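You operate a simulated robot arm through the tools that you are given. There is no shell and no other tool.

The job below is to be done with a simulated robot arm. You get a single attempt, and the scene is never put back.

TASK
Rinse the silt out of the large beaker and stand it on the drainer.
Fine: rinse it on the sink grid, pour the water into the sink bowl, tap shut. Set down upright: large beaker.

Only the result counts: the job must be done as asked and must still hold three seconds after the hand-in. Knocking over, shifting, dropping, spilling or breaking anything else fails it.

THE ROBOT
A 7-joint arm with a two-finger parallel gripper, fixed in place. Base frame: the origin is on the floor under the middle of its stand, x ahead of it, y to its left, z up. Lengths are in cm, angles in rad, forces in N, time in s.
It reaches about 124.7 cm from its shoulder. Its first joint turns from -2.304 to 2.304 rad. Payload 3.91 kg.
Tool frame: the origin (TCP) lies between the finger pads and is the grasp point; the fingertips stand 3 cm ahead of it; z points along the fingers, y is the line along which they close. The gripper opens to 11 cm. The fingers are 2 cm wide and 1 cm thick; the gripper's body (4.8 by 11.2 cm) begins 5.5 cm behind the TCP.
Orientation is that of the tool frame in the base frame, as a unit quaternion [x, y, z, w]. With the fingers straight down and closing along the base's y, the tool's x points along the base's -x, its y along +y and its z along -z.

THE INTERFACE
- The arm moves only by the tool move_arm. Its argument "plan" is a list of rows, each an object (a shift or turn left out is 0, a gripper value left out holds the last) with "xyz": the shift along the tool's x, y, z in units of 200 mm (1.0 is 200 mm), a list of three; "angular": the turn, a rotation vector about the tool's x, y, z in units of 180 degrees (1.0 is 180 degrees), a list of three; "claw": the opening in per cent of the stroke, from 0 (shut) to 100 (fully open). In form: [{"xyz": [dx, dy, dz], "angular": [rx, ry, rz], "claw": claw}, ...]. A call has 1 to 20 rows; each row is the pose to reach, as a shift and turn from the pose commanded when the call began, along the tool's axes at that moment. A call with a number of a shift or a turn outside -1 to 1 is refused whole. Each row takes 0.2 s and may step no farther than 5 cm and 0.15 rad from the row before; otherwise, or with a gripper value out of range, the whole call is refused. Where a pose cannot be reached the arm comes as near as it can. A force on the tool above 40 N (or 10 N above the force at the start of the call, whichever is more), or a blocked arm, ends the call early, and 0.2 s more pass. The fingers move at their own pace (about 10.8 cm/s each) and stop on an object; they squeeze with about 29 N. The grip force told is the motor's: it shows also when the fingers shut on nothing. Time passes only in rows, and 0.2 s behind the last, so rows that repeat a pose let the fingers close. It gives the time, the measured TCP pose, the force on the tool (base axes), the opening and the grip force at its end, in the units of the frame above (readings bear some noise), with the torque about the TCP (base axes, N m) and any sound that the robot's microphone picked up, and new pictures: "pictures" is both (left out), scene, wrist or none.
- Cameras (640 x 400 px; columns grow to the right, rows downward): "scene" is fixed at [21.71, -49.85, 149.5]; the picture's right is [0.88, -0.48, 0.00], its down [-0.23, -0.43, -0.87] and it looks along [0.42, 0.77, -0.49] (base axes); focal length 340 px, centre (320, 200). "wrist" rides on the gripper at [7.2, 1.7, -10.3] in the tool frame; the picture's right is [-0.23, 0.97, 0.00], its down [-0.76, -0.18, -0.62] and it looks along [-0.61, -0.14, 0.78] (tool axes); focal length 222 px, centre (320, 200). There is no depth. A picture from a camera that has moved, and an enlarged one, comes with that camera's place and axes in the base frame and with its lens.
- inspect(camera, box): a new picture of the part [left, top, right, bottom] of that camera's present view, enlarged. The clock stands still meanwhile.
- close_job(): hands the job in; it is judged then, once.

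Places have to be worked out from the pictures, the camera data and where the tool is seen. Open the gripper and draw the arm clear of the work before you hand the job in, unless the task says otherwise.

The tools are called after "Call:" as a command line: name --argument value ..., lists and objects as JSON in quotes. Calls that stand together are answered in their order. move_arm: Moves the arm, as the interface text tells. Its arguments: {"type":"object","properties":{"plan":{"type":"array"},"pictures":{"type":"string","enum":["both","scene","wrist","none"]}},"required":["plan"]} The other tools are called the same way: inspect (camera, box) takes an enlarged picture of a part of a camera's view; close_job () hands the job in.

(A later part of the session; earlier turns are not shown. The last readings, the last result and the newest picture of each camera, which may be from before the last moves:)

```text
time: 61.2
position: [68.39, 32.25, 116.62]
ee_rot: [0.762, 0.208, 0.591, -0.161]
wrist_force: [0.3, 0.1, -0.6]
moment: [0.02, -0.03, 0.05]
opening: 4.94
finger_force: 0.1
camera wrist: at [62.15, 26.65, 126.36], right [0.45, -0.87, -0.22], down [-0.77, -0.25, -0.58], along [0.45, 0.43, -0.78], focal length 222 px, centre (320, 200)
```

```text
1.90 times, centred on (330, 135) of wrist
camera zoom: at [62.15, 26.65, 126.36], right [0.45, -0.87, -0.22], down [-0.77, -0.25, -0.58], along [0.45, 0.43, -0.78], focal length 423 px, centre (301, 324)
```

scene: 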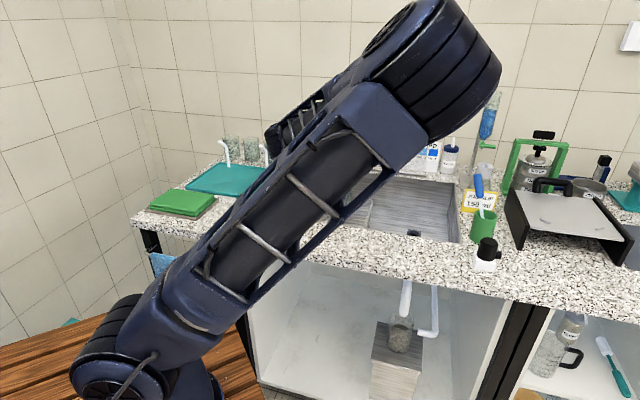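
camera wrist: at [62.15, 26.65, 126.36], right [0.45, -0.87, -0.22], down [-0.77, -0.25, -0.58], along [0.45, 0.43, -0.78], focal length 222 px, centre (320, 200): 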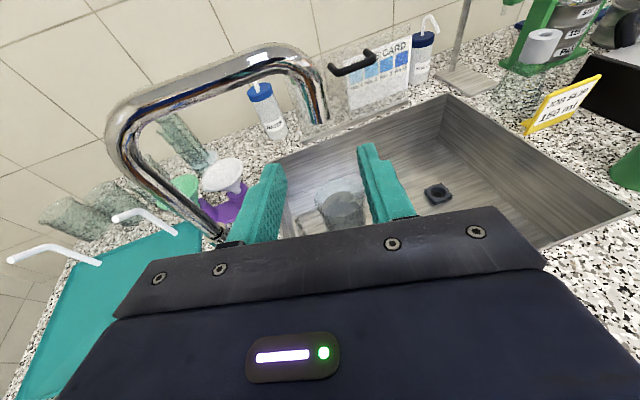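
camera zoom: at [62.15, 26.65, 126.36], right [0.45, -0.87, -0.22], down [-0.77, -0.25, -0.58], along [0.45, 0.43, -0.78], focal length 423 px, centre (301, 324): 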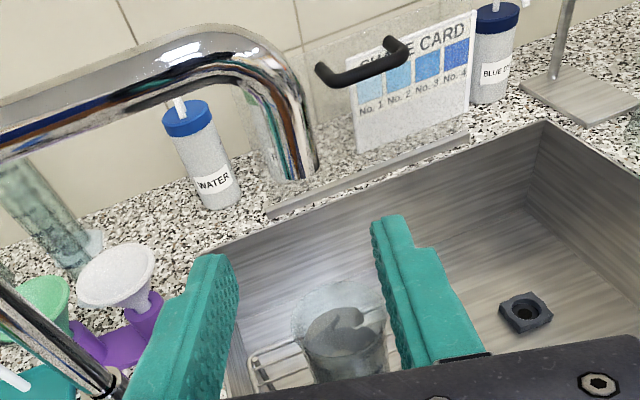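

Outlet refined to (78.8, 38.8, 113), within half a cm of the beaker's axis, so the stream will fall inside. Now I pitch the tool down again (to ~70°), rising and shifting toward the lever.

Call:
move_arm --plan '[{"xyz": [0.0494, -0.0596, -0.0482], "angular": [0, -0.0444, 0]}, {"xyz": [0.0989, -0.119, -0.0964], "angular": [0, -0.0889, 0]}, {"xyz": [0.148, -0.179, -0.1446], "angular": [0, -0.1333, 0]}, {"xyz": [0.1977, -0.2386, -0.1929], "angular": [0, -0.1777, 0]}, {"xyz": [0.247, -0.298, -0.241], "angular": [0, -0.2222, 0]}, {"xyz": [0.2966, -0.358, -0.289], "angular": [0, -0.2666, 0]}, {"xyz": [0.346, -0.4175, -0.3375], "angular": [0, -0.311, 0]}]' --pictures "both"

```text
time: 62.8
position: [60.01, 37.13, 125.13]
ee_rot: [0.95, 0.261, 0.164, -0.045]
wrist_force: [-0.4, -0.2, 0.3]
moment: [0.01, -0.01, 0.0]
opening: 4.93
finger_force: 0.2
camera wrist: at [63.65, 37.34, 137.31], right [0.31, -0.95, -0.08], down [-0.89, -0.32, 0.33], along [-0.34, -0.04, -0.94], focal length 222 px, centre (320, 200)
```

scene: 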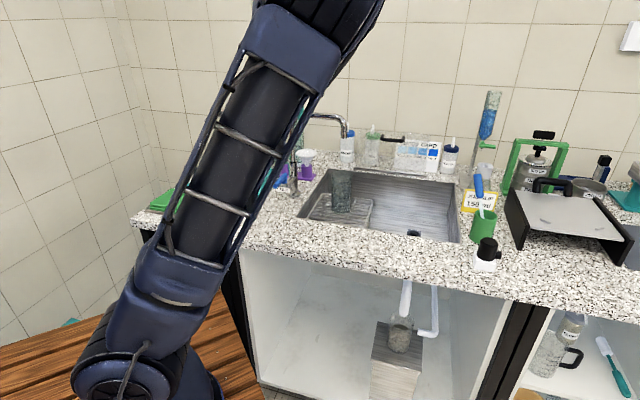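
wrist: 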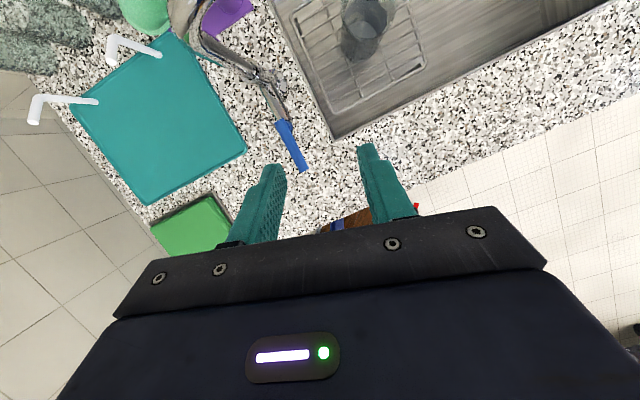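

Good overhead view of the lever and the beaker on the grid. Enlarging both.

Call:
inspect --camera "wrist" --box '[220, 40, 340, 190]'

Call:
inspect --camera "scene" --box '[280, 100, 400, 220]'

```text
2.67 times, centred on (280, 115) of wrist
camera zoom: at [63.65, 37.34, 137.31], right [0.31, -0.95, -0.08], down [-0.89, -0.32, 0.33], along [-0.34, -0.04, -0.94], focal length 592 px, centre (427, 427)
```

zoom: 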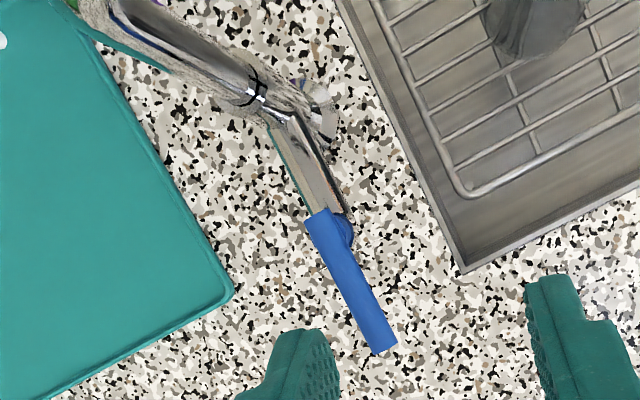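

```text
3.33 times, centred on (340, 160) of scene
camera zoom: at [21.71, -49.85, 149.5], right [0.88, -0.48, 0.0], down [-0.23, -0.43, -0.87], along [0.42, 0.77, -0.49], focal length 1133 px, centre (253, 333)
```

zoom: 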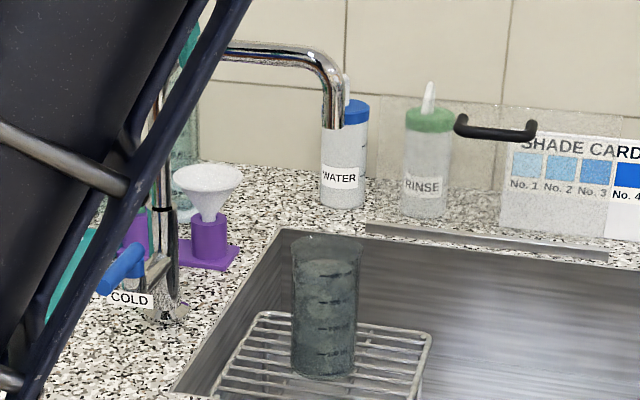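

Everything is consistent: lever tip ≈(54.8, 40.0), pivot ≈(60.6, 45.3), bar at z≈101.6. I move to straddle height above the bar's tip, with fingers 5 cm open and turned in line with the bar.

Call:
move_arm --plan '[{"xyz": [-0.0694, -0.0696, 0.149], "angular": [0.0064, 0, -0.018]}, {"xyz": [-0.1388, -0.139, 0.298], "angular": [0.0128, 0, -0.036]}, {"xyz": [-0.208, -0.209, 0.447], "angular": [0.0193, 0, -0.0541]}, {"xyz": [-0.2775, -0.2785, 0.596], "angular": [0.0257, 0, -0.0721]}]' --pictures "both"

```text
time: 63.8
position: [56.12, 41.17, 112.01]
ee_rot: [0.912, 0.374, 0.158, -0.064]
wrist_force: [-0.3, 0.1, 0.4]
moment: [0.01, -0.04, -0.02]
opening: 4.97
finger_force: 0.0
camera wrist: at [59.62, 42.36, 124.22], right [0.53, -0.84, -0.08], down [-0.79, -0.52, 0.33], along [-0.32, -0.12, -0.94], focal length 222 px, centre (320, 200)
```

scene: 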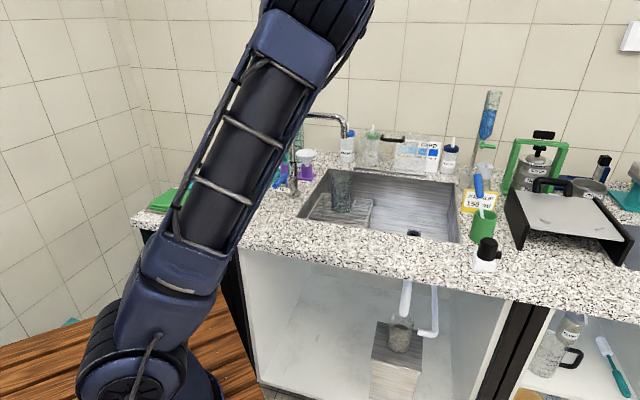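
wrist: 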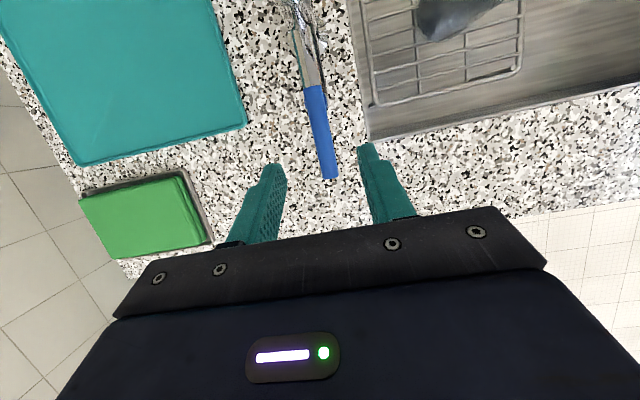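

The bar lies between the fingers' columns. Enlarging to check its lateral place.

Call:
inspect --camera "wrist" --box '[250, 0, 410, 200]'

```text
2.00 times, centred on (330, 100) of wrist
camera zoom: at [59.62, 42.36, 124.22], right [0.53, -0.84, -0.08], down [-0.79, -0.52, 0.33], along [-0.32, -0.12, -0.94], focal length 444 px, centre (300, 400)
```

zoom: 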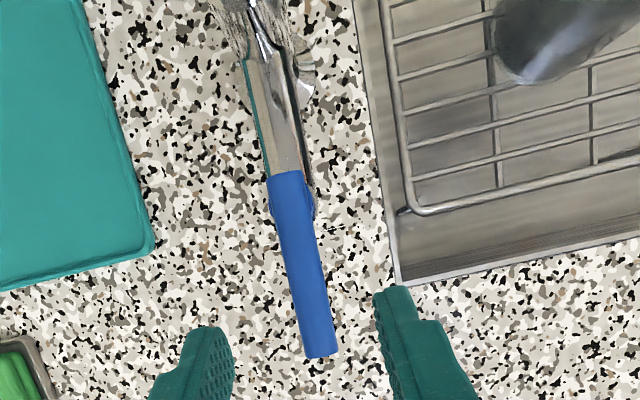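

The bar is centred (offset ≈0.1 cm). I descend to straddle it.

Call:
move_arm --plan '[{"xyz": [-0.043, 0, 0.12]}, {"xyz": [-0.086, 0, 0.241]}, {"xyz": [-0.128, 0, 0.361]}, {"xyz": [-0.171, 0, 0.481]}]' --pictures "both"

```text
time: 64.8
position: [56.1, 41.3, 101.56]
ee_rot: [0.912, 0.373, 0.158, -0.064]
wrist_force: [0.3, 0.1, -0.7]
moment: [0.0, 0.03, 0.01]
opening: 4.96
finger_force: 0.1
camera wrist: at [59.58, 42.43, 113.92], right [0.53, -0.84, -0.08], down [-0.79, -0.52, 0.33], along [-0.32, -0.11, -0.94], focal length 222 px, centre (320, 200)
```

scene: 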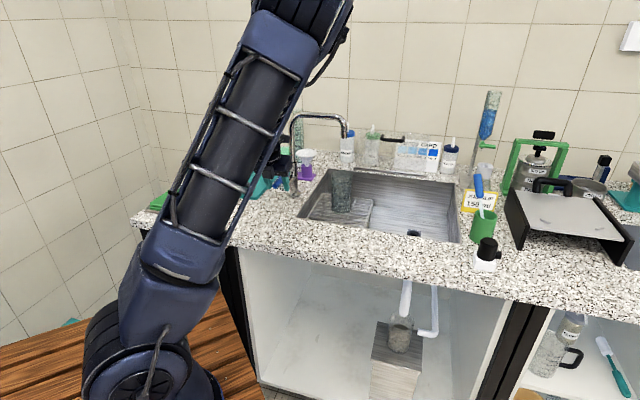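
wrist: 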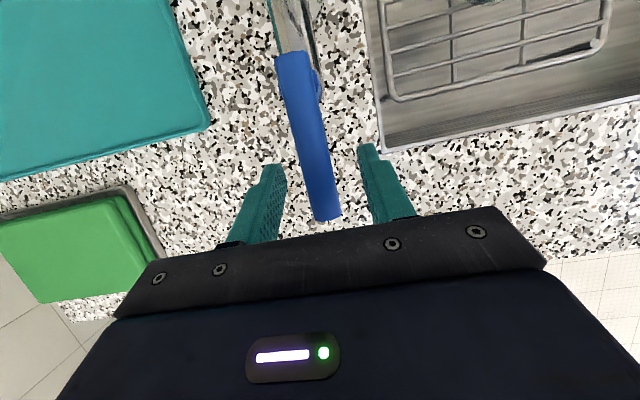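

The fingers straddle the bar without touching it. I test one direction: push the bar gently to the right (toward the sink) in small steps, listening and watching the force.

Call:
move_arm --plan '[{"xyz": [0, 0.02, 0]}, {"xyz": [0, 0.04, 0]}, {"xyz": [0, 0.06, 0]}, {"xyz": [0, 0.075, 0]}, {"xyz": [0, 0.085, 0]}, {"xyz": [0, 0.095, 0]}, {"xyz": [0, 0.105, 0]}]' --pictures "wrist"

```text
time: 66.4
position: [57.45, 39.9, 101.72]
ee_rot: [0.912, 0.374, 0.158, -0.065]
wrist_force: [-8.3, 12.1, -4.1]
moment: [0.02, -0.04, 0.08]
opening: 5.63
finger_force: 6.9
camera wrist: at [60.97, 41.01, 113.99], right [0.53, -0.84, -0.08], down [-0.79, -0.52, 0.33], along [-0.32, -0.11, -0.94], focal length 222 px, centre (320, 200)
```

wrist: 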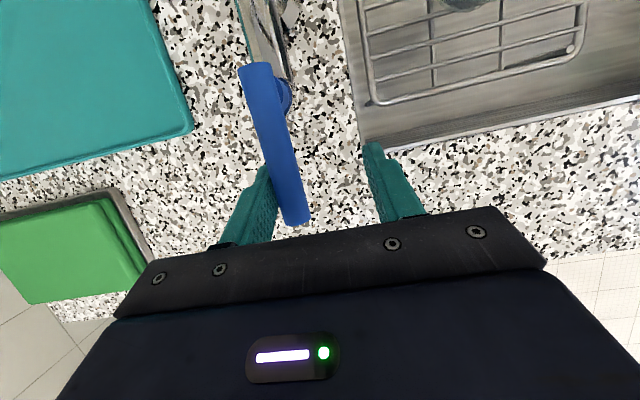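

The bar resists to the right (≈15 N) and did not move, so that is probably its shut stop. I go back and push it the other way, to the left.

Call:
move_arm --plan '[{"xyz": [0, -0.03, 0]}, {"xyz": [0, -0.06, 0]}, {"xyz": [0, -0.09, 0]}, {"xyz": [0, -0.12, 0]}, {"xyz": [0, -0.15, 0]}, {"xyz": [0, -0.17, 0]}, {"xyz": [0, -0.19, 0]}, {"xyz": [0, -0.205, 0]}]' --pictures "wrist"

```text
time: 68.2
position: [54.87, 42.75, 101.68]
ee_rot: [0.912, 0.372, 0.158, -0.065]
wrist_force: [0.0, -1.9, 0.3]
moment: [-0.02, -0.04, -0.03]
opening: 4.98
finger_force: 0.3
camera wrist: at [58.2, 43.85, 113.99], right [0.53, -0.84, -0.08], down [-0.79, -0.52, 0.33], along [-0.32, -0.11, -0.94], focal length 222 px, centre (320, 200)
```

wrist: 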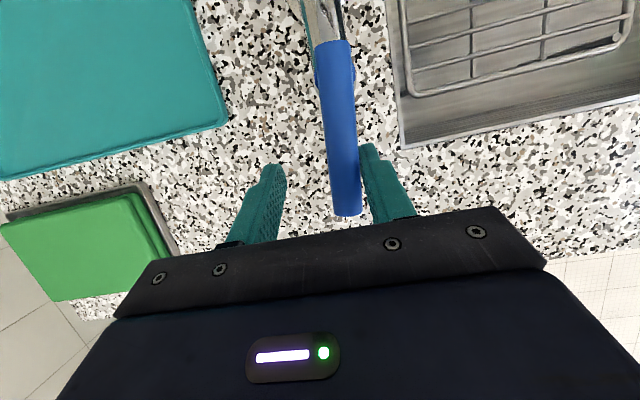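

Contact is about to begin on the left push with little force. I continue to the left in small steps.

Call:
move_arm --plan '[{"xyz": [0, -0.02, 0]}, {"xyz": [0, -0.04, 0]}, {"xyz": [0, -0.06, 0]}, {"xyz": [0, -0.08, 0]}, {"xyz": [0, -0.1, 0]}]' --pictures "both"

```text
time: 69.4
position: [53.26, 44.18, 101.8]
ee_rot: [0.912, 0.373, 0.158, -0.065]
wrist_force: [-1.2, -0.2, -0.5]
moment: [0.01, 0.01, 0.02]
opening: 4.95
finger_force: 0.1
camera wrist: at [56.78, 45.3, 113.98], right [0.53, -0.84, -0.08], down [-0.79, -0.52, 0.33], along [-0.32, -0.11, -0.94], focal length 222 px, centre (320, 200)
```

scene: 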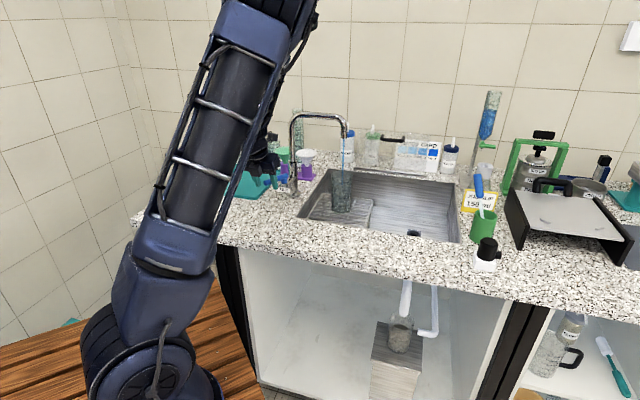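
wrist: 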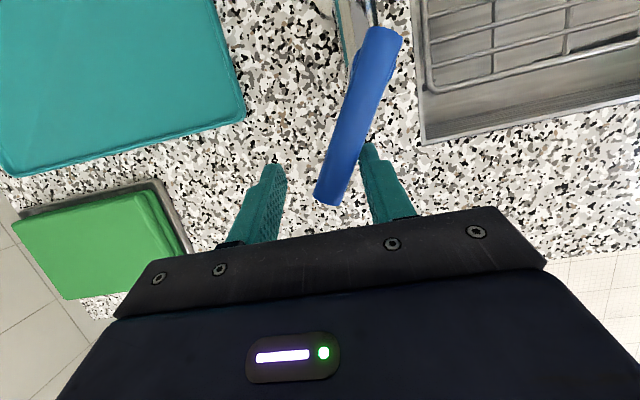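

The lever turned left and a stream now comes from the spout. I check at once that it falls into the beaker.

Call:
inspect --camera "scene" --box '[300, 110, 400, 230]'

```text
3.33 times, centred on (350, 170) of scene
camera zoom: at [21.71, -49.85, 149.5], right [0.88, -0.48, 0.0], down [-0.23, -0.43, -0.87], along [0.42, 0.77, -0.49], focal length 1133 px, centre (220, 300)
```

zoom: 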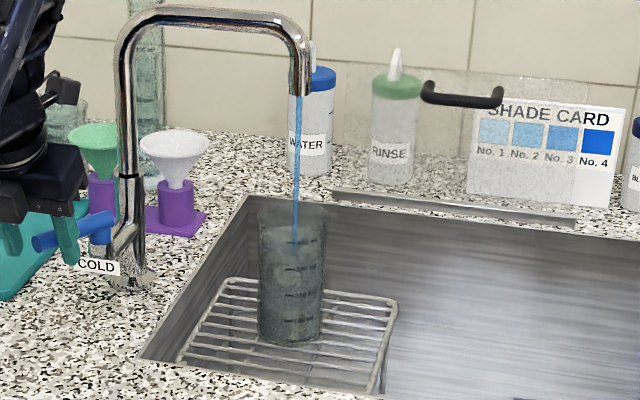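

The stream falls inside the beaker. I hold position for a second and check the level.

Call:
move_arm --plan '[{"xyz": [0, 0, 0]}, {"xyz": [0, 0, 0]}, {"xyz": [0, 0, 0]}, {"xyz": [0, 0, 0]}]' --pictures "none"

Call:
inspect --camera "scene" --box '[310, 130, 380, 215]'

```text
time: 70.4
position: [53.24, 44.19, 101.77]
ee_rot: [0.912, 0.373, 0.158, -0.064]
wrist_force: [0.5, -1.2, 1.0]
moment: [-0.04, -0.01, -0.01]
opening: 4.94
finger_force: 0.0
```

```text
4.71 times, centred on (345, 172) of scene
camera zoom: at [21.71, -49.85, 149.5], right [0.88, -0.48, 0.0], down [-0.23, -0.43, -0.87], along [0.42, 0.77, -0.49], focal length 1599 px, centre (202, 329)
```

zoom: 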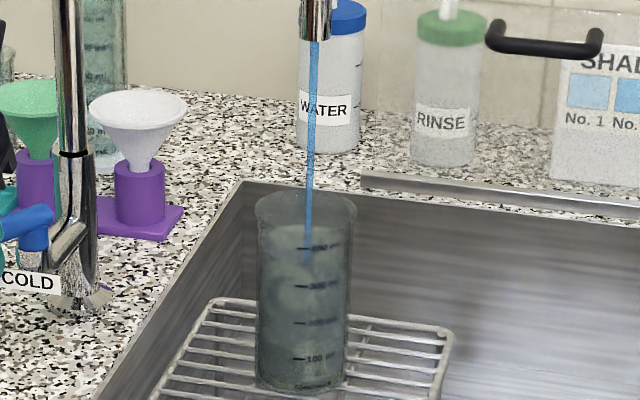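

The level isn't evident yet through the silt film. I wait 1.6 s more and look again.

Call:
move_arm --plan '[{"xyz": [0, 0, 0]}, {"xyz": [0, 0, 0]}, {"xyz": [0, 0, 0]}, {"xyz": [0, 0, 0]}, {"xyz": [0, 0, 0]}, {"xyz": [0, 0, 0]}, {"xyz": [0, 0, 0]}]' --pictures "none"

Call:
inspect --camera "scene" --box '[310, 130, 380, 215]'

```text
time: 72.0
position: [53.2, 44.17, 101.73]
ee_rot: [0.912, 0.373, 0.159, -0.064]
wrist_force: [0.7, -0.6, 0.3]
moment: [0.0, -0.01, 0.02]
opening: 4.96
finger_force: 0.0
```

```text
4.71 times, centred on (345, 172) of scene
camera zoom: at [21.71, -49.85, 149.5], right [0.88, -0.48, 0.0], down [-0.23, -0.43, -0.87], along [0.42, 0.77, -0.49], focal length 1599 px, centre (202, 329)
```

zoom: 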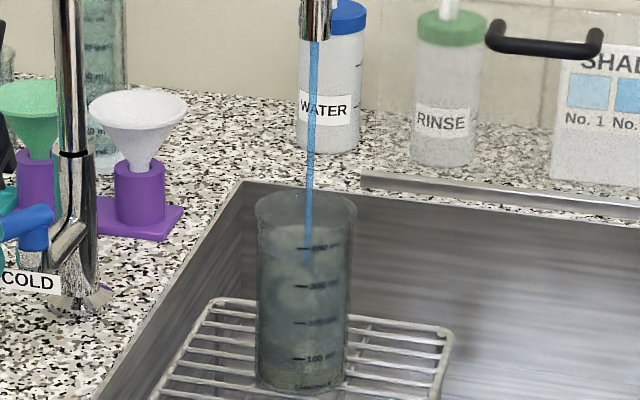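

I'll wait two more seconds and enlarge only the beaker.

Call:
move_arm --plan '[{"xyz": [0, 0, 0]}, {"xyz": [0, 0, 0]}, {"xyz": [0, 0, 0]}, {"xyz": [0, 0, 0]}, {"xyz": [0, 0, 0]}, {"xyz": [0, 0, 0]}, {"xyz": [0, 0, 0]}, {"xyz": [0, 0, 0]}, {"xyz": [0, 0, 0]}]' --pictures "none"

Call:
inspect --camera "scene" --box '[325, 165, 360, 215]'

```text
time: 74.0
position: [53.31, 44.23, 101.8]
ee_rot: [0.912, 0.372, 0.159, -0.064]
wrist_force: [-0.4, -0.4, -0.5]
moment: [-0.01, -0.02, 0.0]
opening: 4.93
finger_force: 0.0
```

```text
8.00 times, centred on (342, 190) of scene
camera zoom: at [21.71, -49.85, 149.5], right [0.88, -0.48, 0.0], down [-0.23, -0.43, -0.87], along [0.42, 0.77, -0.49], focal length 2718 px, centre (140, 280)
```

zoom: 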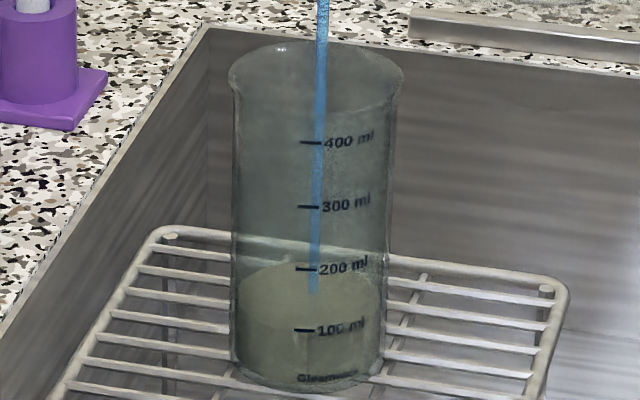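

At this zoom the muddy water is visible at about 190 ml after ~5 s (≈40 ml/s). I let it run ~1.4 s more, then push the lever back right to its stop in the same call.

Call:
move_arm --plan '[{"xyz": [0, 0, 0]}, {"xyz": [0, 0, 0]}, {"xyz": [0, 0, 0]}, {"xyz": [0, 0, 0]}, {"xyz": [0, 0, 0]}, {"xyz": [0, 0, 0]}, {"xyz": [0, 0.05, 0]}, {"xyz": [0, 0.1, 0]}, {"xyz": [0, 0.15, 0]}, {"xyz": [0, 0.2, 0]}, {"xyz": [0, 0.24, 0]}, {"xyz": [0, 0.27, 0]}, {"xyz": [0, 0.29, 0]}, {"xyz": [0, 0.305, 0]}]' --pictures "both"

Call:
inspect --camera "scene" --box '[325, 125, 365, 215]'

```text
time: 77.0
position: [57.62, 39.87, 101.72]
ee_rot: [0.912, 0.374, 0.159, -0.065]
wrist_force: [-9.6, 11.4, 0.0]
moment: [0.13, 0.0, 0.15]
opening: 5.67
finger_force: 7.6
camera wrist: at [60.97, 40.99, 114.03], right [0.53, -0.84, -0.08], down [-0.79, -0.52, 0.33], along [-0.32, -0.11, -0.94], focal length 222 px, centre (320, 200)
```

scene: 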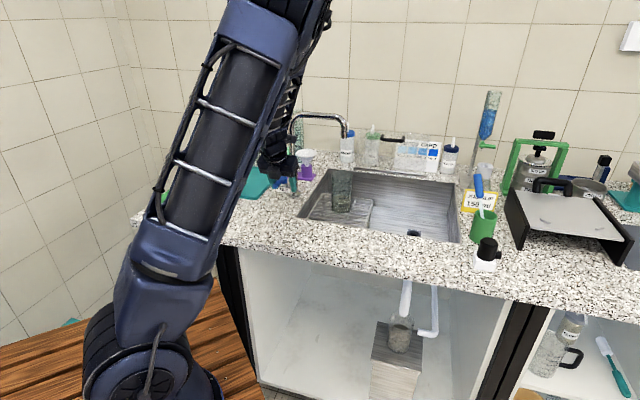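
wrist: 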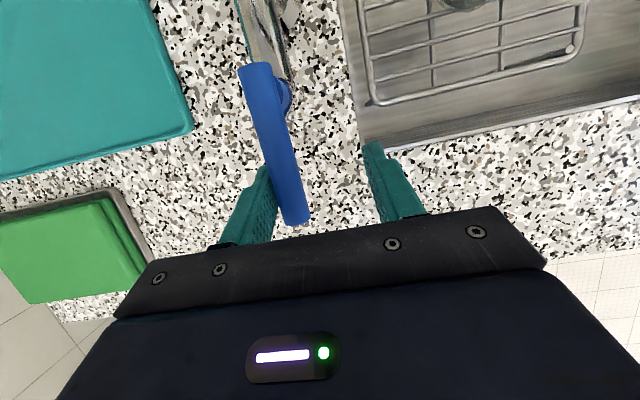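

```text
4.44 times, centred on (345, 170) of scene
camera zoom: at [21.71, -49.85, 149.5], right [0.88, -0.48, 0.0], down [-0.23, -0.43, -0.87], along [0.42, 0.77, -0.49], focal length 1510 px, centre (209, 333)
```

zoom: 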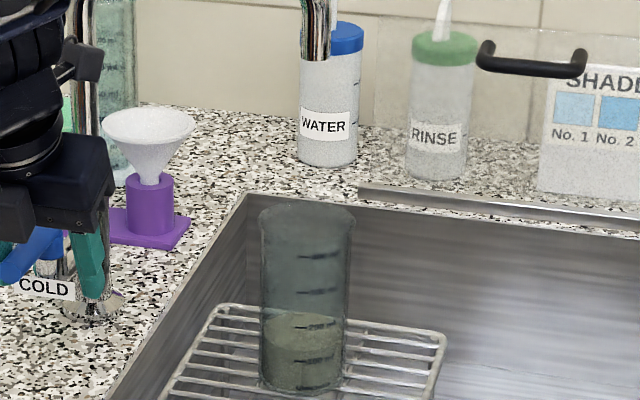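

The stream has stopped and the lever is at its stop. I enlarge the beaker to read the level.

Call:
inspect --camera "scene" --box '[325, 165, 360, 215]'

```text
8.00 times, centred on (342, 190) of scene
camera zoom: at [21.71, -49.85, 149.5], right [0.88, -0.48, 0.0], down [-0.23, -0.43, -0.87], along [0.42, 0.77, -0.49], focal length 2718 px, centre (140, 280)
```

zoom: 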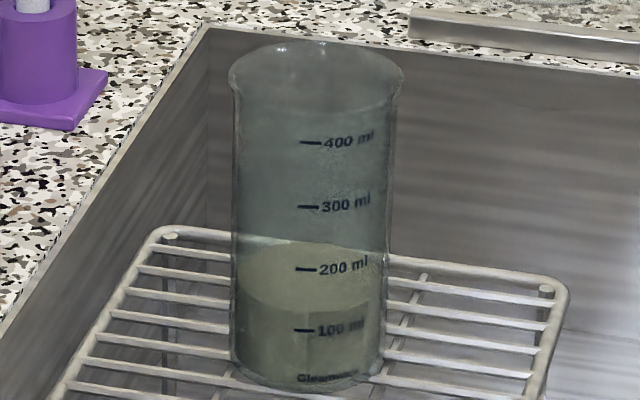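

The level reads about 130 ml (front edge), so I'll add more for a proper rinse. I turn the lever left again, slightly further, and let it run for a few seconds.

Call:
move_arm --plan '[{"xyz": [0, -0.06, 0]}, {"xyz": [0, -0.13, 0]}, {"xyz": [0, -0.2, 0]}, {"xyz": [0, -0.26, 0]}, {"xyz": [0, -0.31, 0]}, {"xyz": [0, -0.35, 0]}, {"xyz": [0, -0.35, 0]}, {"xyz": [0, -0.35, 0]}, {"xyz": [0, -0.35, 0]}, {"xyz": [0, -0.35, 0]}, {"xyz": [0, -0.35, 0]}, {"xyz": [0, -0.35, 0]}, {"xyz": [0, -0.35, 0]}, {"xyz": [0, -0.35, 0]}, {"xyz": [0, -0.35, 0]}]' --pictures "wrist"

Call:
inspect --camera "scene" --box '[325, 165, 360, 215]'

```text
time: 80.2
position: [52.81, 44.77, 101.7]
ee_rot: [0.912, 0.373, 0.158, -0.064]
wrist_force: [0.4, 0.1, -0.3]
moment: [0.02, 0.0, -0.01]
opening: 4.97
finger_force: 0.1
camera wrist: at [56.22, 45.89, 114.03], right [0.53, -0.84, -0.08], down [-0.79, -0.52, 0.33], along [-0.32, -0.12, -0.94], focal length 222 px, centre (320, 200)
```

wrist: 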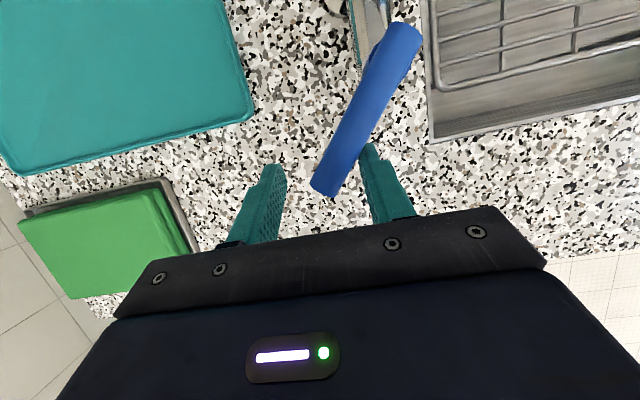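

```text
8.00 times, centred on (342, 190) of scene
camera zoom: at [21.71, -49.85, 149.5], right [0.88, -0.48, 0.0], down [-0.23, -0.43, -0.87], along [0.42, 0.77, -0.49], focal length 2718 px, centre (140, 280)
```

zoom: 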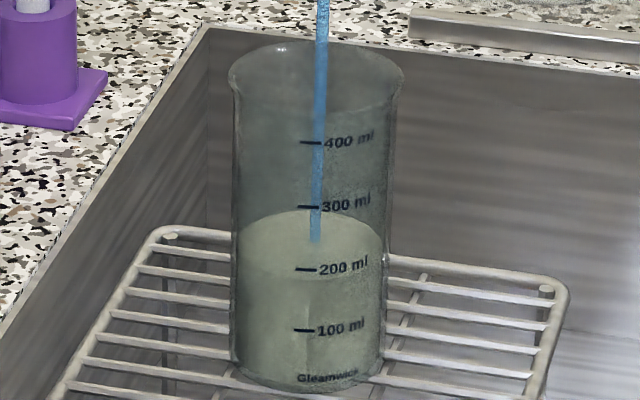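

Level is now ≈185 ml and rising ≈24 ml/s. I let it run ~3 s more and then shut the tap in the same call.

Call:
move_arm --plan '[{"xyz": [0, 0, 0]}, {"xyz": [0, 0, 0]}, {"xyz": [0, 0, 0]}, {"xyz": [0, 0, 0]}, {"xyz": [0, 0, 0]}, {"xyz": [0, 0, 0]}, {"xyz": [0, 0, 0]}, {"xyz": [0, 0, 0]}, {"xyz": [0, 0, 0]}, {"xyz": [0, 0, 0]}, {"xyz": [0, 0, 0]}, {"xyz": [0, 0, 0]}, {"xyz": [0, 0, 0]}, {"xyz": [0, 0.08, 0]}, {"xyz": [0, 0.16, 0]}, {"xyz": [0, 0.23, 0]}, {"xyz": [0, 0.28, 0]}, {"xyz": [0, 0.32, 0]}, {"xyz": [0, 0.345, 0]}, {"xyz": [0, 0.355, 0]}]' --pictures "both"

Call:
inspect --camera "scene" --box '[325, 165, 360, 215]'

Call:
inspect --camera "scene" --box '[280, 110, 380, 220]'

```text
time: 84.4
position: [57.5, 39.76, 101.84]
ee_rot: [0.912, 0.374, 0.158, -0.065]
wrist_force: [-10.4, 14.3, 0.6]
moment: [0.09, 0.05, 0.11]
opening: 5.78
finger_force: 8.4
camera wrist: at [61.05, 40.96, 114.04], right [0.53, -0.84, -0.08], down [-0.79, -0.52, 0.33], along [-0.32, -0.11, -0.94], focal length 222 px, centre (320, 200)
```

scene: 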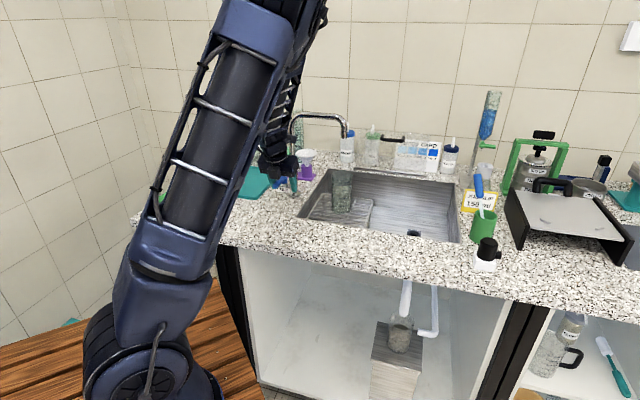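
wrist: 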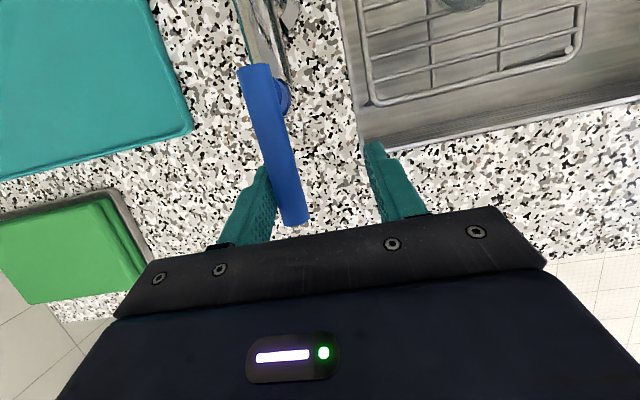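

```text
8.00 times, centred on (342, 190) of scene
camera zoom: at [21.71, -49.85, 149.5], right [0.88, -0.48, 0.0], down [-0.23, -0.43, -0.87], along [0.42, 0.77, -0.49], focal length 2718 px, centre (140, 280)
```

zoom: 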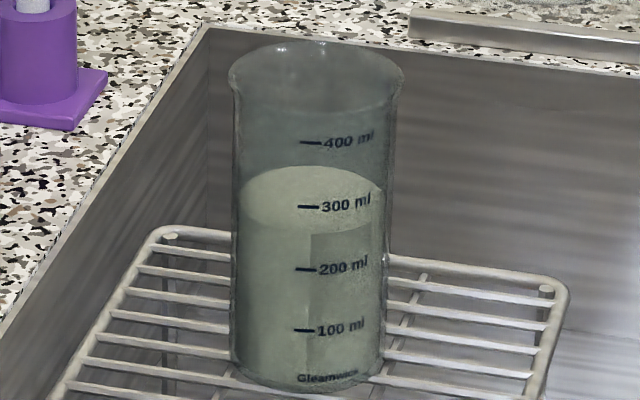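

```text
3.64 times, centred on (330, 165) of scene
camera zoom: at [21.71, -49.85, 149.5], right [0.88, -0.48, 0.0], down [-0.23, -0.43, -0.87], along [0.42, 0.77, -0.49], focal length 1236 px, centre (284, 327)
```

zoom: 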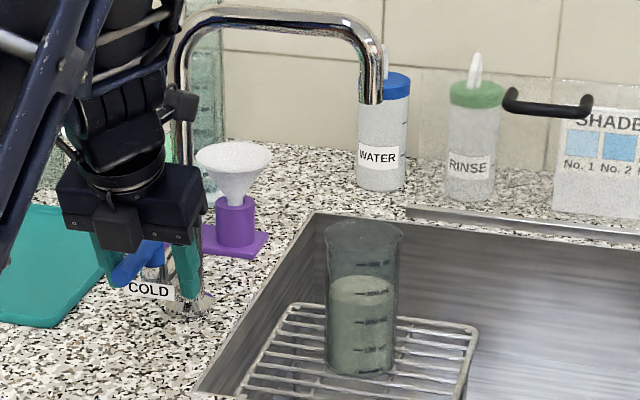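

Tap shut (no stream) with about 265 ml in the beaker. I centre the fingers off the lever and rise straight up.

Call:
move_arm --plan '[{"xyz": [0, -0.05, 0]}, {"xyz": [0, -0.1, 0]}, {"xyz": [0, -0.105, 0]}, {"xyz": [0.056, -0.105, -0.157]}, {"xyz": [0.112, -0.105, -0.314]}, {"xyz": [0.168, -0.105, -0.471]}, {"xyz": [0.224, -0.105, -0.63]}]' --pictures "both"

```text
time: 86.0
position: [56.19, 41.12, 115.1]
ee_rot: [0.912, 0.373, 0.159, -0.065]
wrist_force: [0.2, -0.4, 0.6]
moment: [-0.04, 0.02, 0.06]
opening: 4.94
finger_force: 0.1
camera wrist: at [59.69, 42.36, 127.42], right [0.53, -0.84, -0.08], down [-0.79, -0.52, 0.33], along [-0.32, -0.12, -0.94], focal length 222 px, centre (320, 200)
```

scene: 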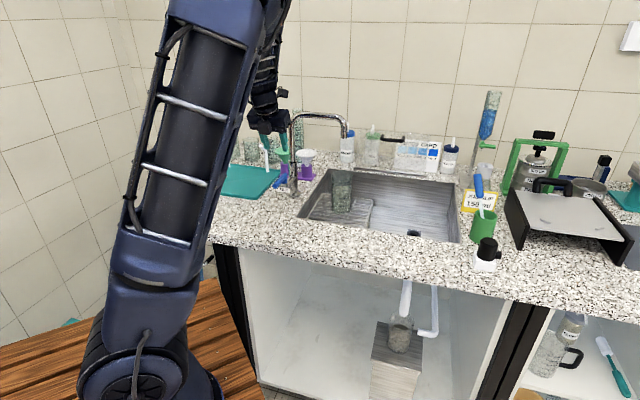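
wrist: 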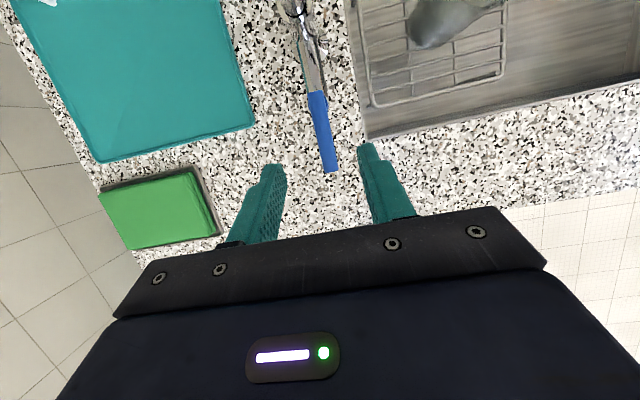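

Clear of the lever, which is back in its shut position. I return to the pre-grasp side: first shift right and up, then pitch back toward horizontal.

Call:
move_arm --plan '[{"xyz": [0.053, 0.093, -0.1565], "angular": [-0.0086, 0, 0.0241]}, {"xyz": [0.106, 0.187, -0.313], "angular": [-0.0172, 0, 0.0482]}, {"xyz": [0.1585, 0.28, -0.4695], "angular": [-0.0258, 0, 0.0723]}]' --pictures "none"

Call:
move_arm --plan '[{"xyz": [0.0122, 0.0598, 0.0679], "angular": [0, 0.0444, 0]}, {"xyz": [0.0244, 0.1196, 0.1357], "angular": [0, 0.0889, 0]}, {"xyz": [0.0366, 0.179, 0.2036], "angular": [0, 0.1333, 0]}, {"xyz": [0.0489, 0.239, 0.2714], "angular": [0, 0.1777, 0]}, {"xyz": [0.061, 0.299, 0.339], "angular": [0, 0.2222, 0]}, {"xyz": [0.0733, 0.3587, 0.407], "angular": [0, 0.2666, 0]}, {"xyz": [0.0855, 0.4185, 0.475], "angular": [0, 0.311, 0]}]' --pictures "both"

```text
time: 86.8
position: [59.93, 37.01, 125.06]
ee_rot: [0.95, 0.259, 0.166, -0.044]
wrist_force: [0.7, -0.6, -0.7]
moment: [0.0, 0.02, 0.01]
opening: 4.97
finger_force: 0.0
```

```text
time: 88.4
position: [68.33, 32.2, 116.78]
ee_rot: [0.762, 0.207, 0.592, -0.162]
wrist_force: [-1.0, 0.7, 0.5]
moment: [-0.04, 0.05, -0.08]
opening: 4.93
finger_force: 0.1
out of reach, approached as far as the arm can: row 5
camera wrist: at [62.1, 26.64, 126.34], right [0.45, -0.87, -0.22], down [-0.77, -0.25, -0.58], along [0.45, 0.43, -0.78], focal length 222 px, centre (320, 200)
```

scene: 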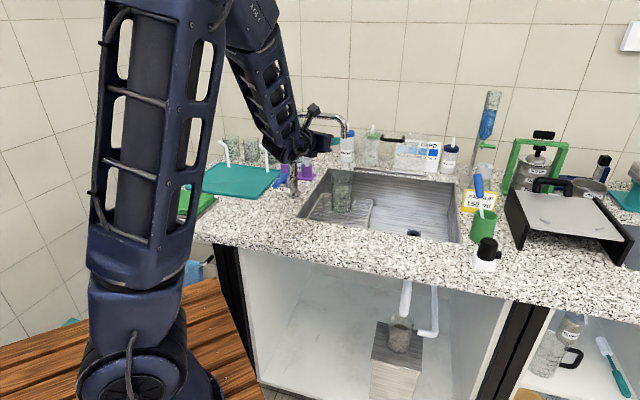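
wrist: 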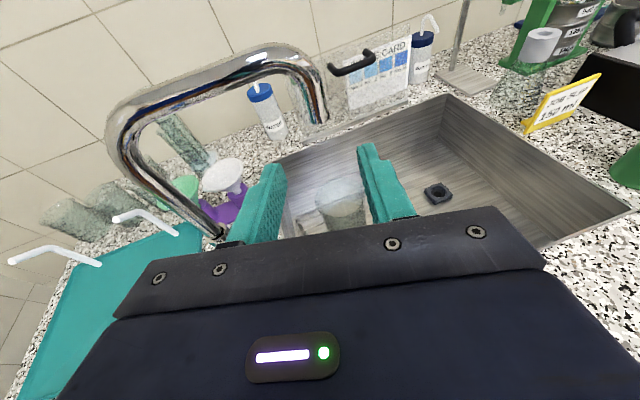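

Posture is excellent. I descend behind the beaker to grip height and open the fingers fully.

Call:
move_arm --plan '[{"xyz": [-0.177, -0.001, 0.079]}, {"xyz": [-0.353, -0.003, 0.159]}, {"xyz": [-0.53, -0.004, 0.238]}, {"xyz": [-0.706, -0.006, 0.317], "claw": 70}, {"xyz": [-0.883, -0.007, 0.3965], "claw": 100}, {"xyz": [-0.883, -0.007, 0.3965], "claw": 100}]' --pictures "both"

```text
time: 89.8
position: [71.27, 34.23, 97.56]
ee_rot: [0.761, 0.208, 0.592, -0.161]
wrist_force: [-0.7, 0.0, 0.9]
moment: [0.0, 0.0, 0.01]
opening: 11.01
finger_force: 0.1
camera wrist: at [64.9, 28.58, 107.22], right [0.45, -0.87, -0.22], down [-0.77, -0.25, -0.58], along [0.45, 0.43, -0.78], focal length 222 px, centre (320, 200)
```

scene: 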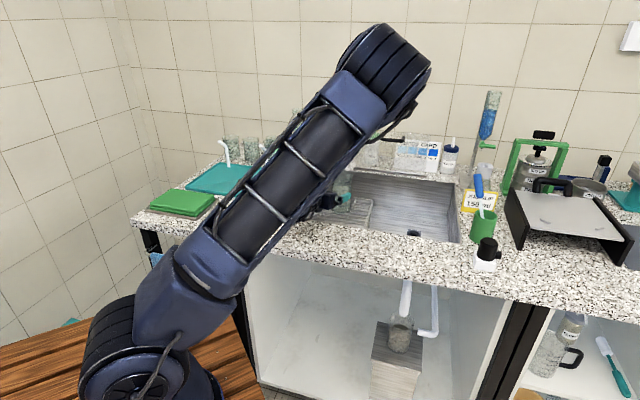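
wrist: 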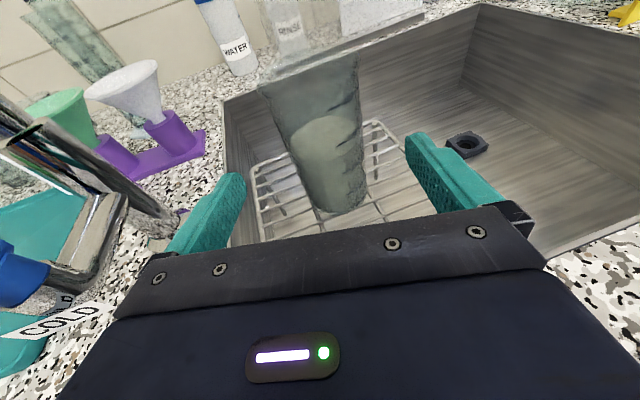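

Beaker is ahead between the fingers, water visible inside. I advance 8.7 cm along the tool axis.

Call:
move_arm --plan '[{"xyz": [0, 0, 0.11]}, {"xyz": [0, 0, 0.22]}, {"xyz": [0, 0, 0.33]}, {"xyz": [0, 0, 0.435]}]' --pictures "wrist"

```text
time: 90.8
position: [78.53, 38.45, 95.47]
ee_rot: [0.761, 0.209, 0.592, -0.162]
wrist_force: [0.3, 0.7, 1.3]
moment: [-0.01, -0.01, -0.02]
opening: 11.0
finger_force: 0.0
camera wrist: at [72.13, 32.78, 105.15], right [0.45, -0.87, -0.22], down [-0.77, -0.25, -0.58], along [0.45, 0.43, -0.78], focal length 222 px, centre (320, 200)
```

wrist: 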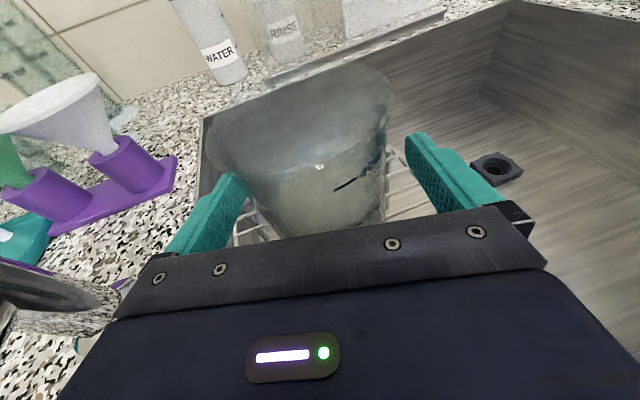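

In position with no contact. I close the grip on the beaker.

Call:
move_arm --plan '[{"claw": 50}, {"claw": 50}, {"claw": 50}, {"claw": 50}]' --pictures "wrist"

```text
time: 91.8
position: [78.38, 38.43, 95.55]
ee_rot: [0.762, 0.209, 0.592, -0.162]
wrist_force: [1.6, 1.0, 0.8]
moment: [0.22, 0.02, -0.07]
opening: 6.54
finger_force: 29.5
camera wrist: at [72.14, 32.76, 105.14], right [0.45, -0.87, -0.22], down [-0.77, -0.25, -0.58], along [0.45, 0.43, -0.78], focal length 222 px, centre (320, 200)
```

wrist: 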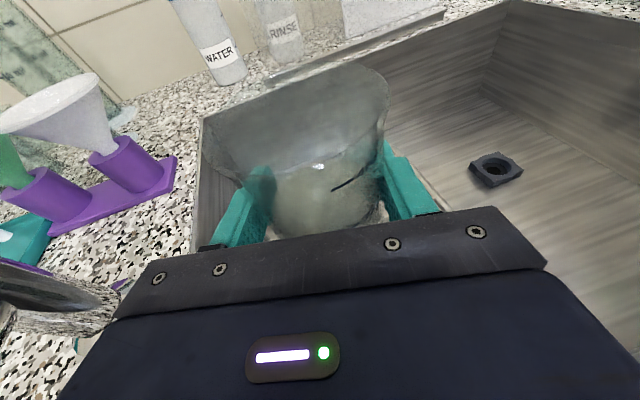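

Held firmly. I lift gently by 4.5 cm, keeping it upright below the spout.

Call:
move_arm --plan '[{"xyz": [0.03, 0, -0.008]}, {"xyz": [0.075, 0, -0.019]}, {"xyz": [0.12, 0, -0.031]}, {"xyz": [0.17, 0, -0.0436]}, {"xyz": [0.2177, 0, -0.0558]}]' --pictures "wrist"

```text
time: 93.0
position: [78.25, 38.39, 99.92]
ee_rot: [0.761, 0.21, 0.592, -0.163]
wrist_force: [-0.1, -0.3, -4.5]
moment: [0.01, 0.03, -0.02]
opening: 6.54
finger_force: 29.0
camera wrist: at [72.1, 32.8, 109.62], right [0.45, -0.87, -0.22], down [-0.77, -0.25, -0.58], along [0.45, 0.43, -0.78], focal length 222 px, centre (320, 200)
```

wrist: 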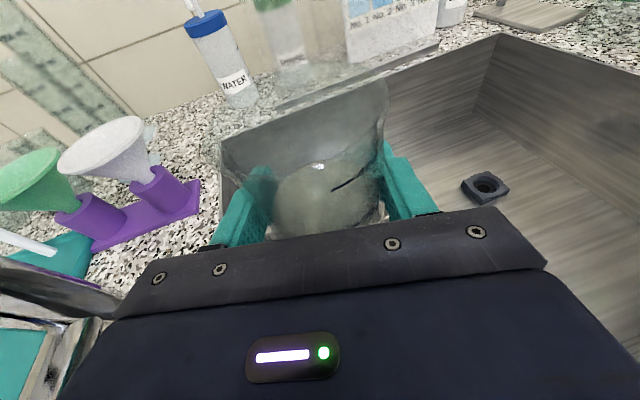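

About 0.45 kg with the water. I carry it slowly toward the middle-right of the sink bowl, away from the grid, first half.

Call:
move_arm --plan '[{"xyz": [0.012, 0.06, 0.018], "angular": [-0.004, 0, 0.001]}, {"xyz": [0.03, 0.16, 0.048], "angular": [-0.011, 0, 0.0028]}, {"xyz": [0.048, 0.27, 0.082], "angular": [-0.0185, 0, 0.0047]}, {"xyz": [0.066, 0.38, 0.115], "angular": [-0.026, 0, 0.0066]}, {"xyz": [0.082, 0.48, 0.145], "angular": [-0.033, 0, 0.0084]}, {"xyz": [0.095, 0.555, 0.167], "angular": [-0.038, 0, 0.0097]}, {"xyz": [0.1, 0.59, 0.1775], "angular": [-0.0403, 0, 0.0103]}]' --pictures "both"

```text
time: 94.6
position: [87.76, 30.23, 100.98]
ee_rot: [0.774, 0.158, 0.601, -0.123]
wrist_force: [-0.1, -0.2, -3.6]
moment: [0.0, 0.01, -0.04]
opening: 6.55
finger_force: 29.2
camera wrist: at [80.85, 25.51, 110.67], right [0.33, -0.92, -0.22], down [-0.8, -0.15, -0.58], along [0.5, 0.37, -0.78], focal length 222 px, centre (320, 200)
```

scene: 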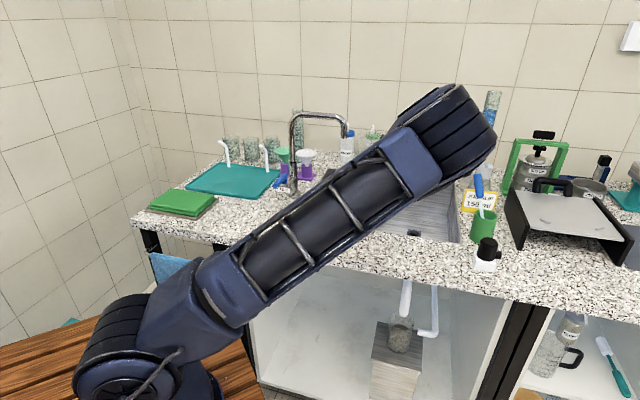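
wrist: 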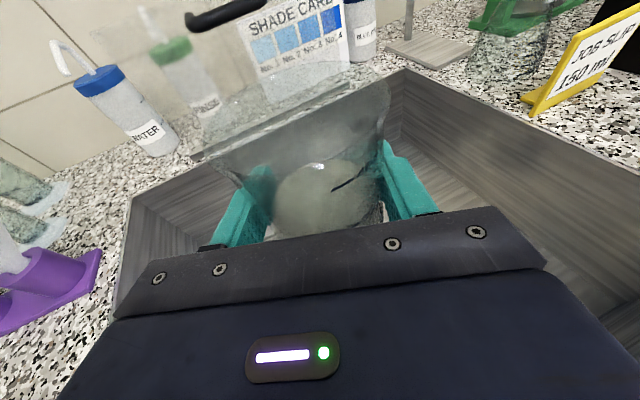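

Second half of the carry, to about (97, 22) over the bowl.

Call:
move_arm --plan '[{"xyz": [0.013, 0.06, 0.026], "angular": [-0.004, 0, 0.001]}, {"xyz": [0.034, 0.16, 0.07], "angular": [-0.011, 0, 0.0028]}, {"xyz": [0.056, 0.27, 0.118], "angular": [-0.018, 0, 0.0047]}, {"xyz": [0.078, 0.38, 0.166], "angular": [-0.0255, 0, 0.0066]}, {"xyz": [0.097, 0.47, 0.205], "angular": [-0.032, 0, 0.0082]}, {"xyz": [0.11, 0.535, 0.233], "angular": [-0.036, 0, 0.0093]}, {"xyz": [0.114, 0.559, 0.2435], "angular": [-0.0377, 0, 0.0097]}]' --pictures "both"

```text
time: 96.2
position: [97.09, 22.05, 102.14]
ee_rot: [0.782, 0.111, 0.608, -0.086]
wrist_force: [0.2, 0.7, -3.2]
moment: [0.01, 0.02, 0.01]
opening: 6.55
finger_force: 28.9
camera wrist: at [89.55, 18.14, 111.71], right [0.22, -0.95, -0.22], down [-0.81, -0.05, -0.58], along [0.54, 0.31, -0.78], focal length 222 px, centre (320, 200)
```

scene: 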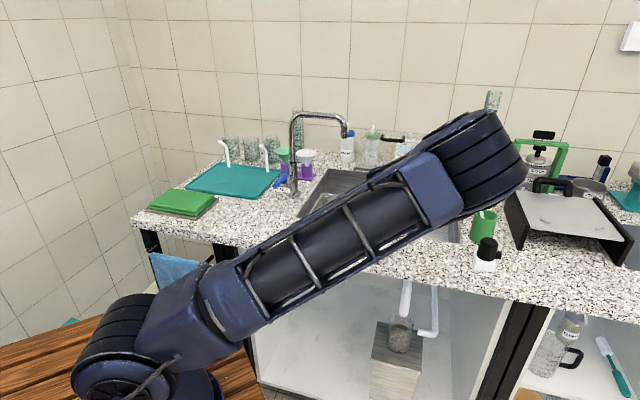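
wrist: 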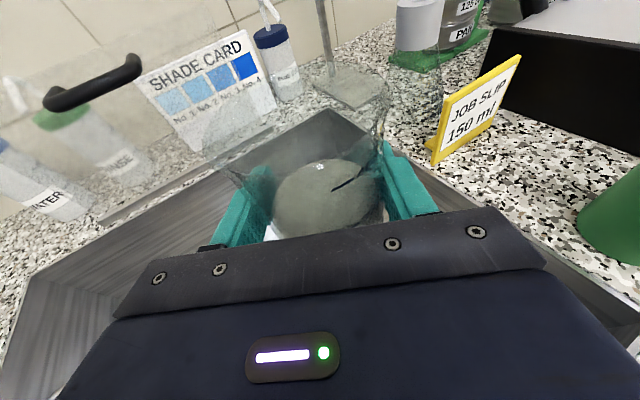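

In place over the bowl. I begin the pour by rolling about the tool axis so the mouth tips to the left, first to 60°.

Call:
move_arm --plan '[{"angular": [0, 0, -0.03]}, {"angular": [0, 0, -0.07]}, {"angular": [0, 0, -0.11]}, {"angular": [0, 0, -0.15]}, {"angular": [0, 0, -0.19]}, {"angular": [0, 0, -0.23]}, {"angular": [0, 0, -0.27]}, {"angular": [0, 0, -0.31]}, {"angular": [0, 0, -0.333]}]' --pictures "both"

```text
time: 98.2
position: [97.18, 22.03, 101.95]
ee_rot: [0.621, 0.488, 0.57, 0.229]
wrist_force: [-0.5, 0.8, -4.4]
moment: [0.08, 0.01, -0.01]
opening: 6.54
finger_force: 29.0
camera wrist: at [87.05, 24.88, 109.58], right [0.36, -0.61, 0.71], down [-0.55, -0.75, -0.36], along [0.75, -0.25, -0.61], focal length 222 px, centre (320, 200)
```

scene: 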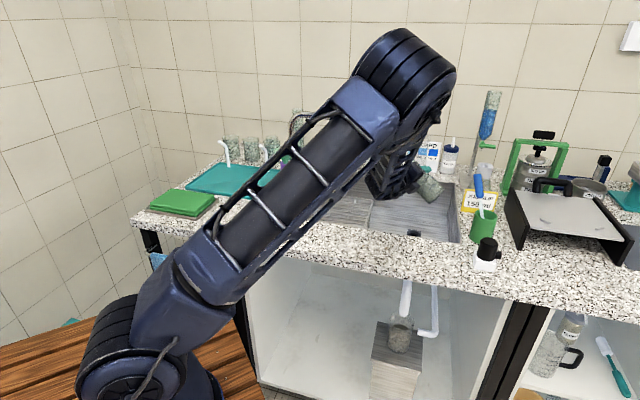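
wrist: 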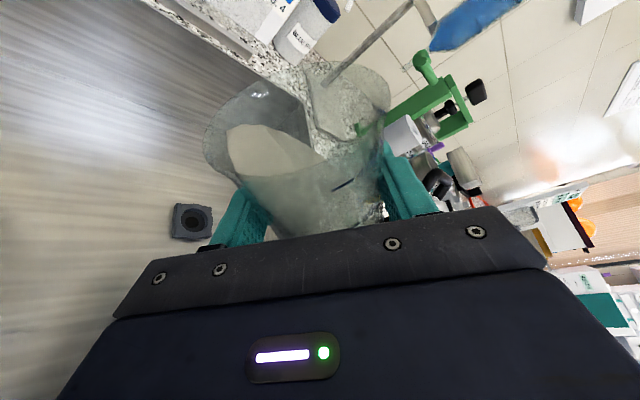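

Tipping well with the mouth over the bowl and the drain in view. I continue to about 105°, slower.

Call:
move_arm --plan '[{"angular": [0, 0, -0.03]}, {"angular": [0, 0, -0.06]}, {"angular": [0, 0, -0.09]}, {"angular": [0, 0, -0.12]}, {"angular": [0, 0, -0.15]}, {"angular": [0, 0, -0.18]}, {"angular": [0, 0, -0.21]}, {"angular": [0, 0, -0.24]}, {"angular": [0, 0, -0.25]}]' --pictures "both"

```text
time: 100.2
position: [97.12, 22.17, 101.84]
ee_rot: [0.388, 0.688, 0.438, 0.429]
wrist_force: [0.7, 0.3, -1.6]
moment: [0.06, 0.02, 0.02]
opening: 6.53
finger_force: 28.4
camera wrist: at [85.27, 26.48, 104.45], right [0.23, 0.1, 0.97], down [-0.36, -0.92, 0.18], along [0.91, -0.39, -0.17], focal length 222 px, centre (320, 200)
```

scene: 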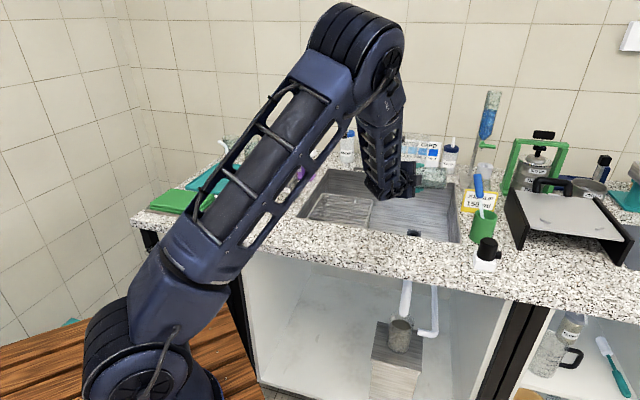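
wrist: 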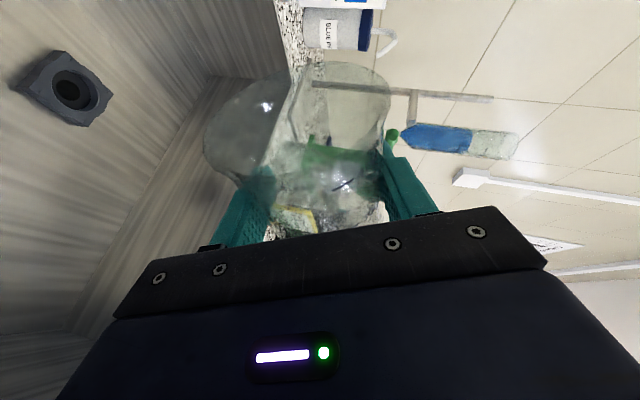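

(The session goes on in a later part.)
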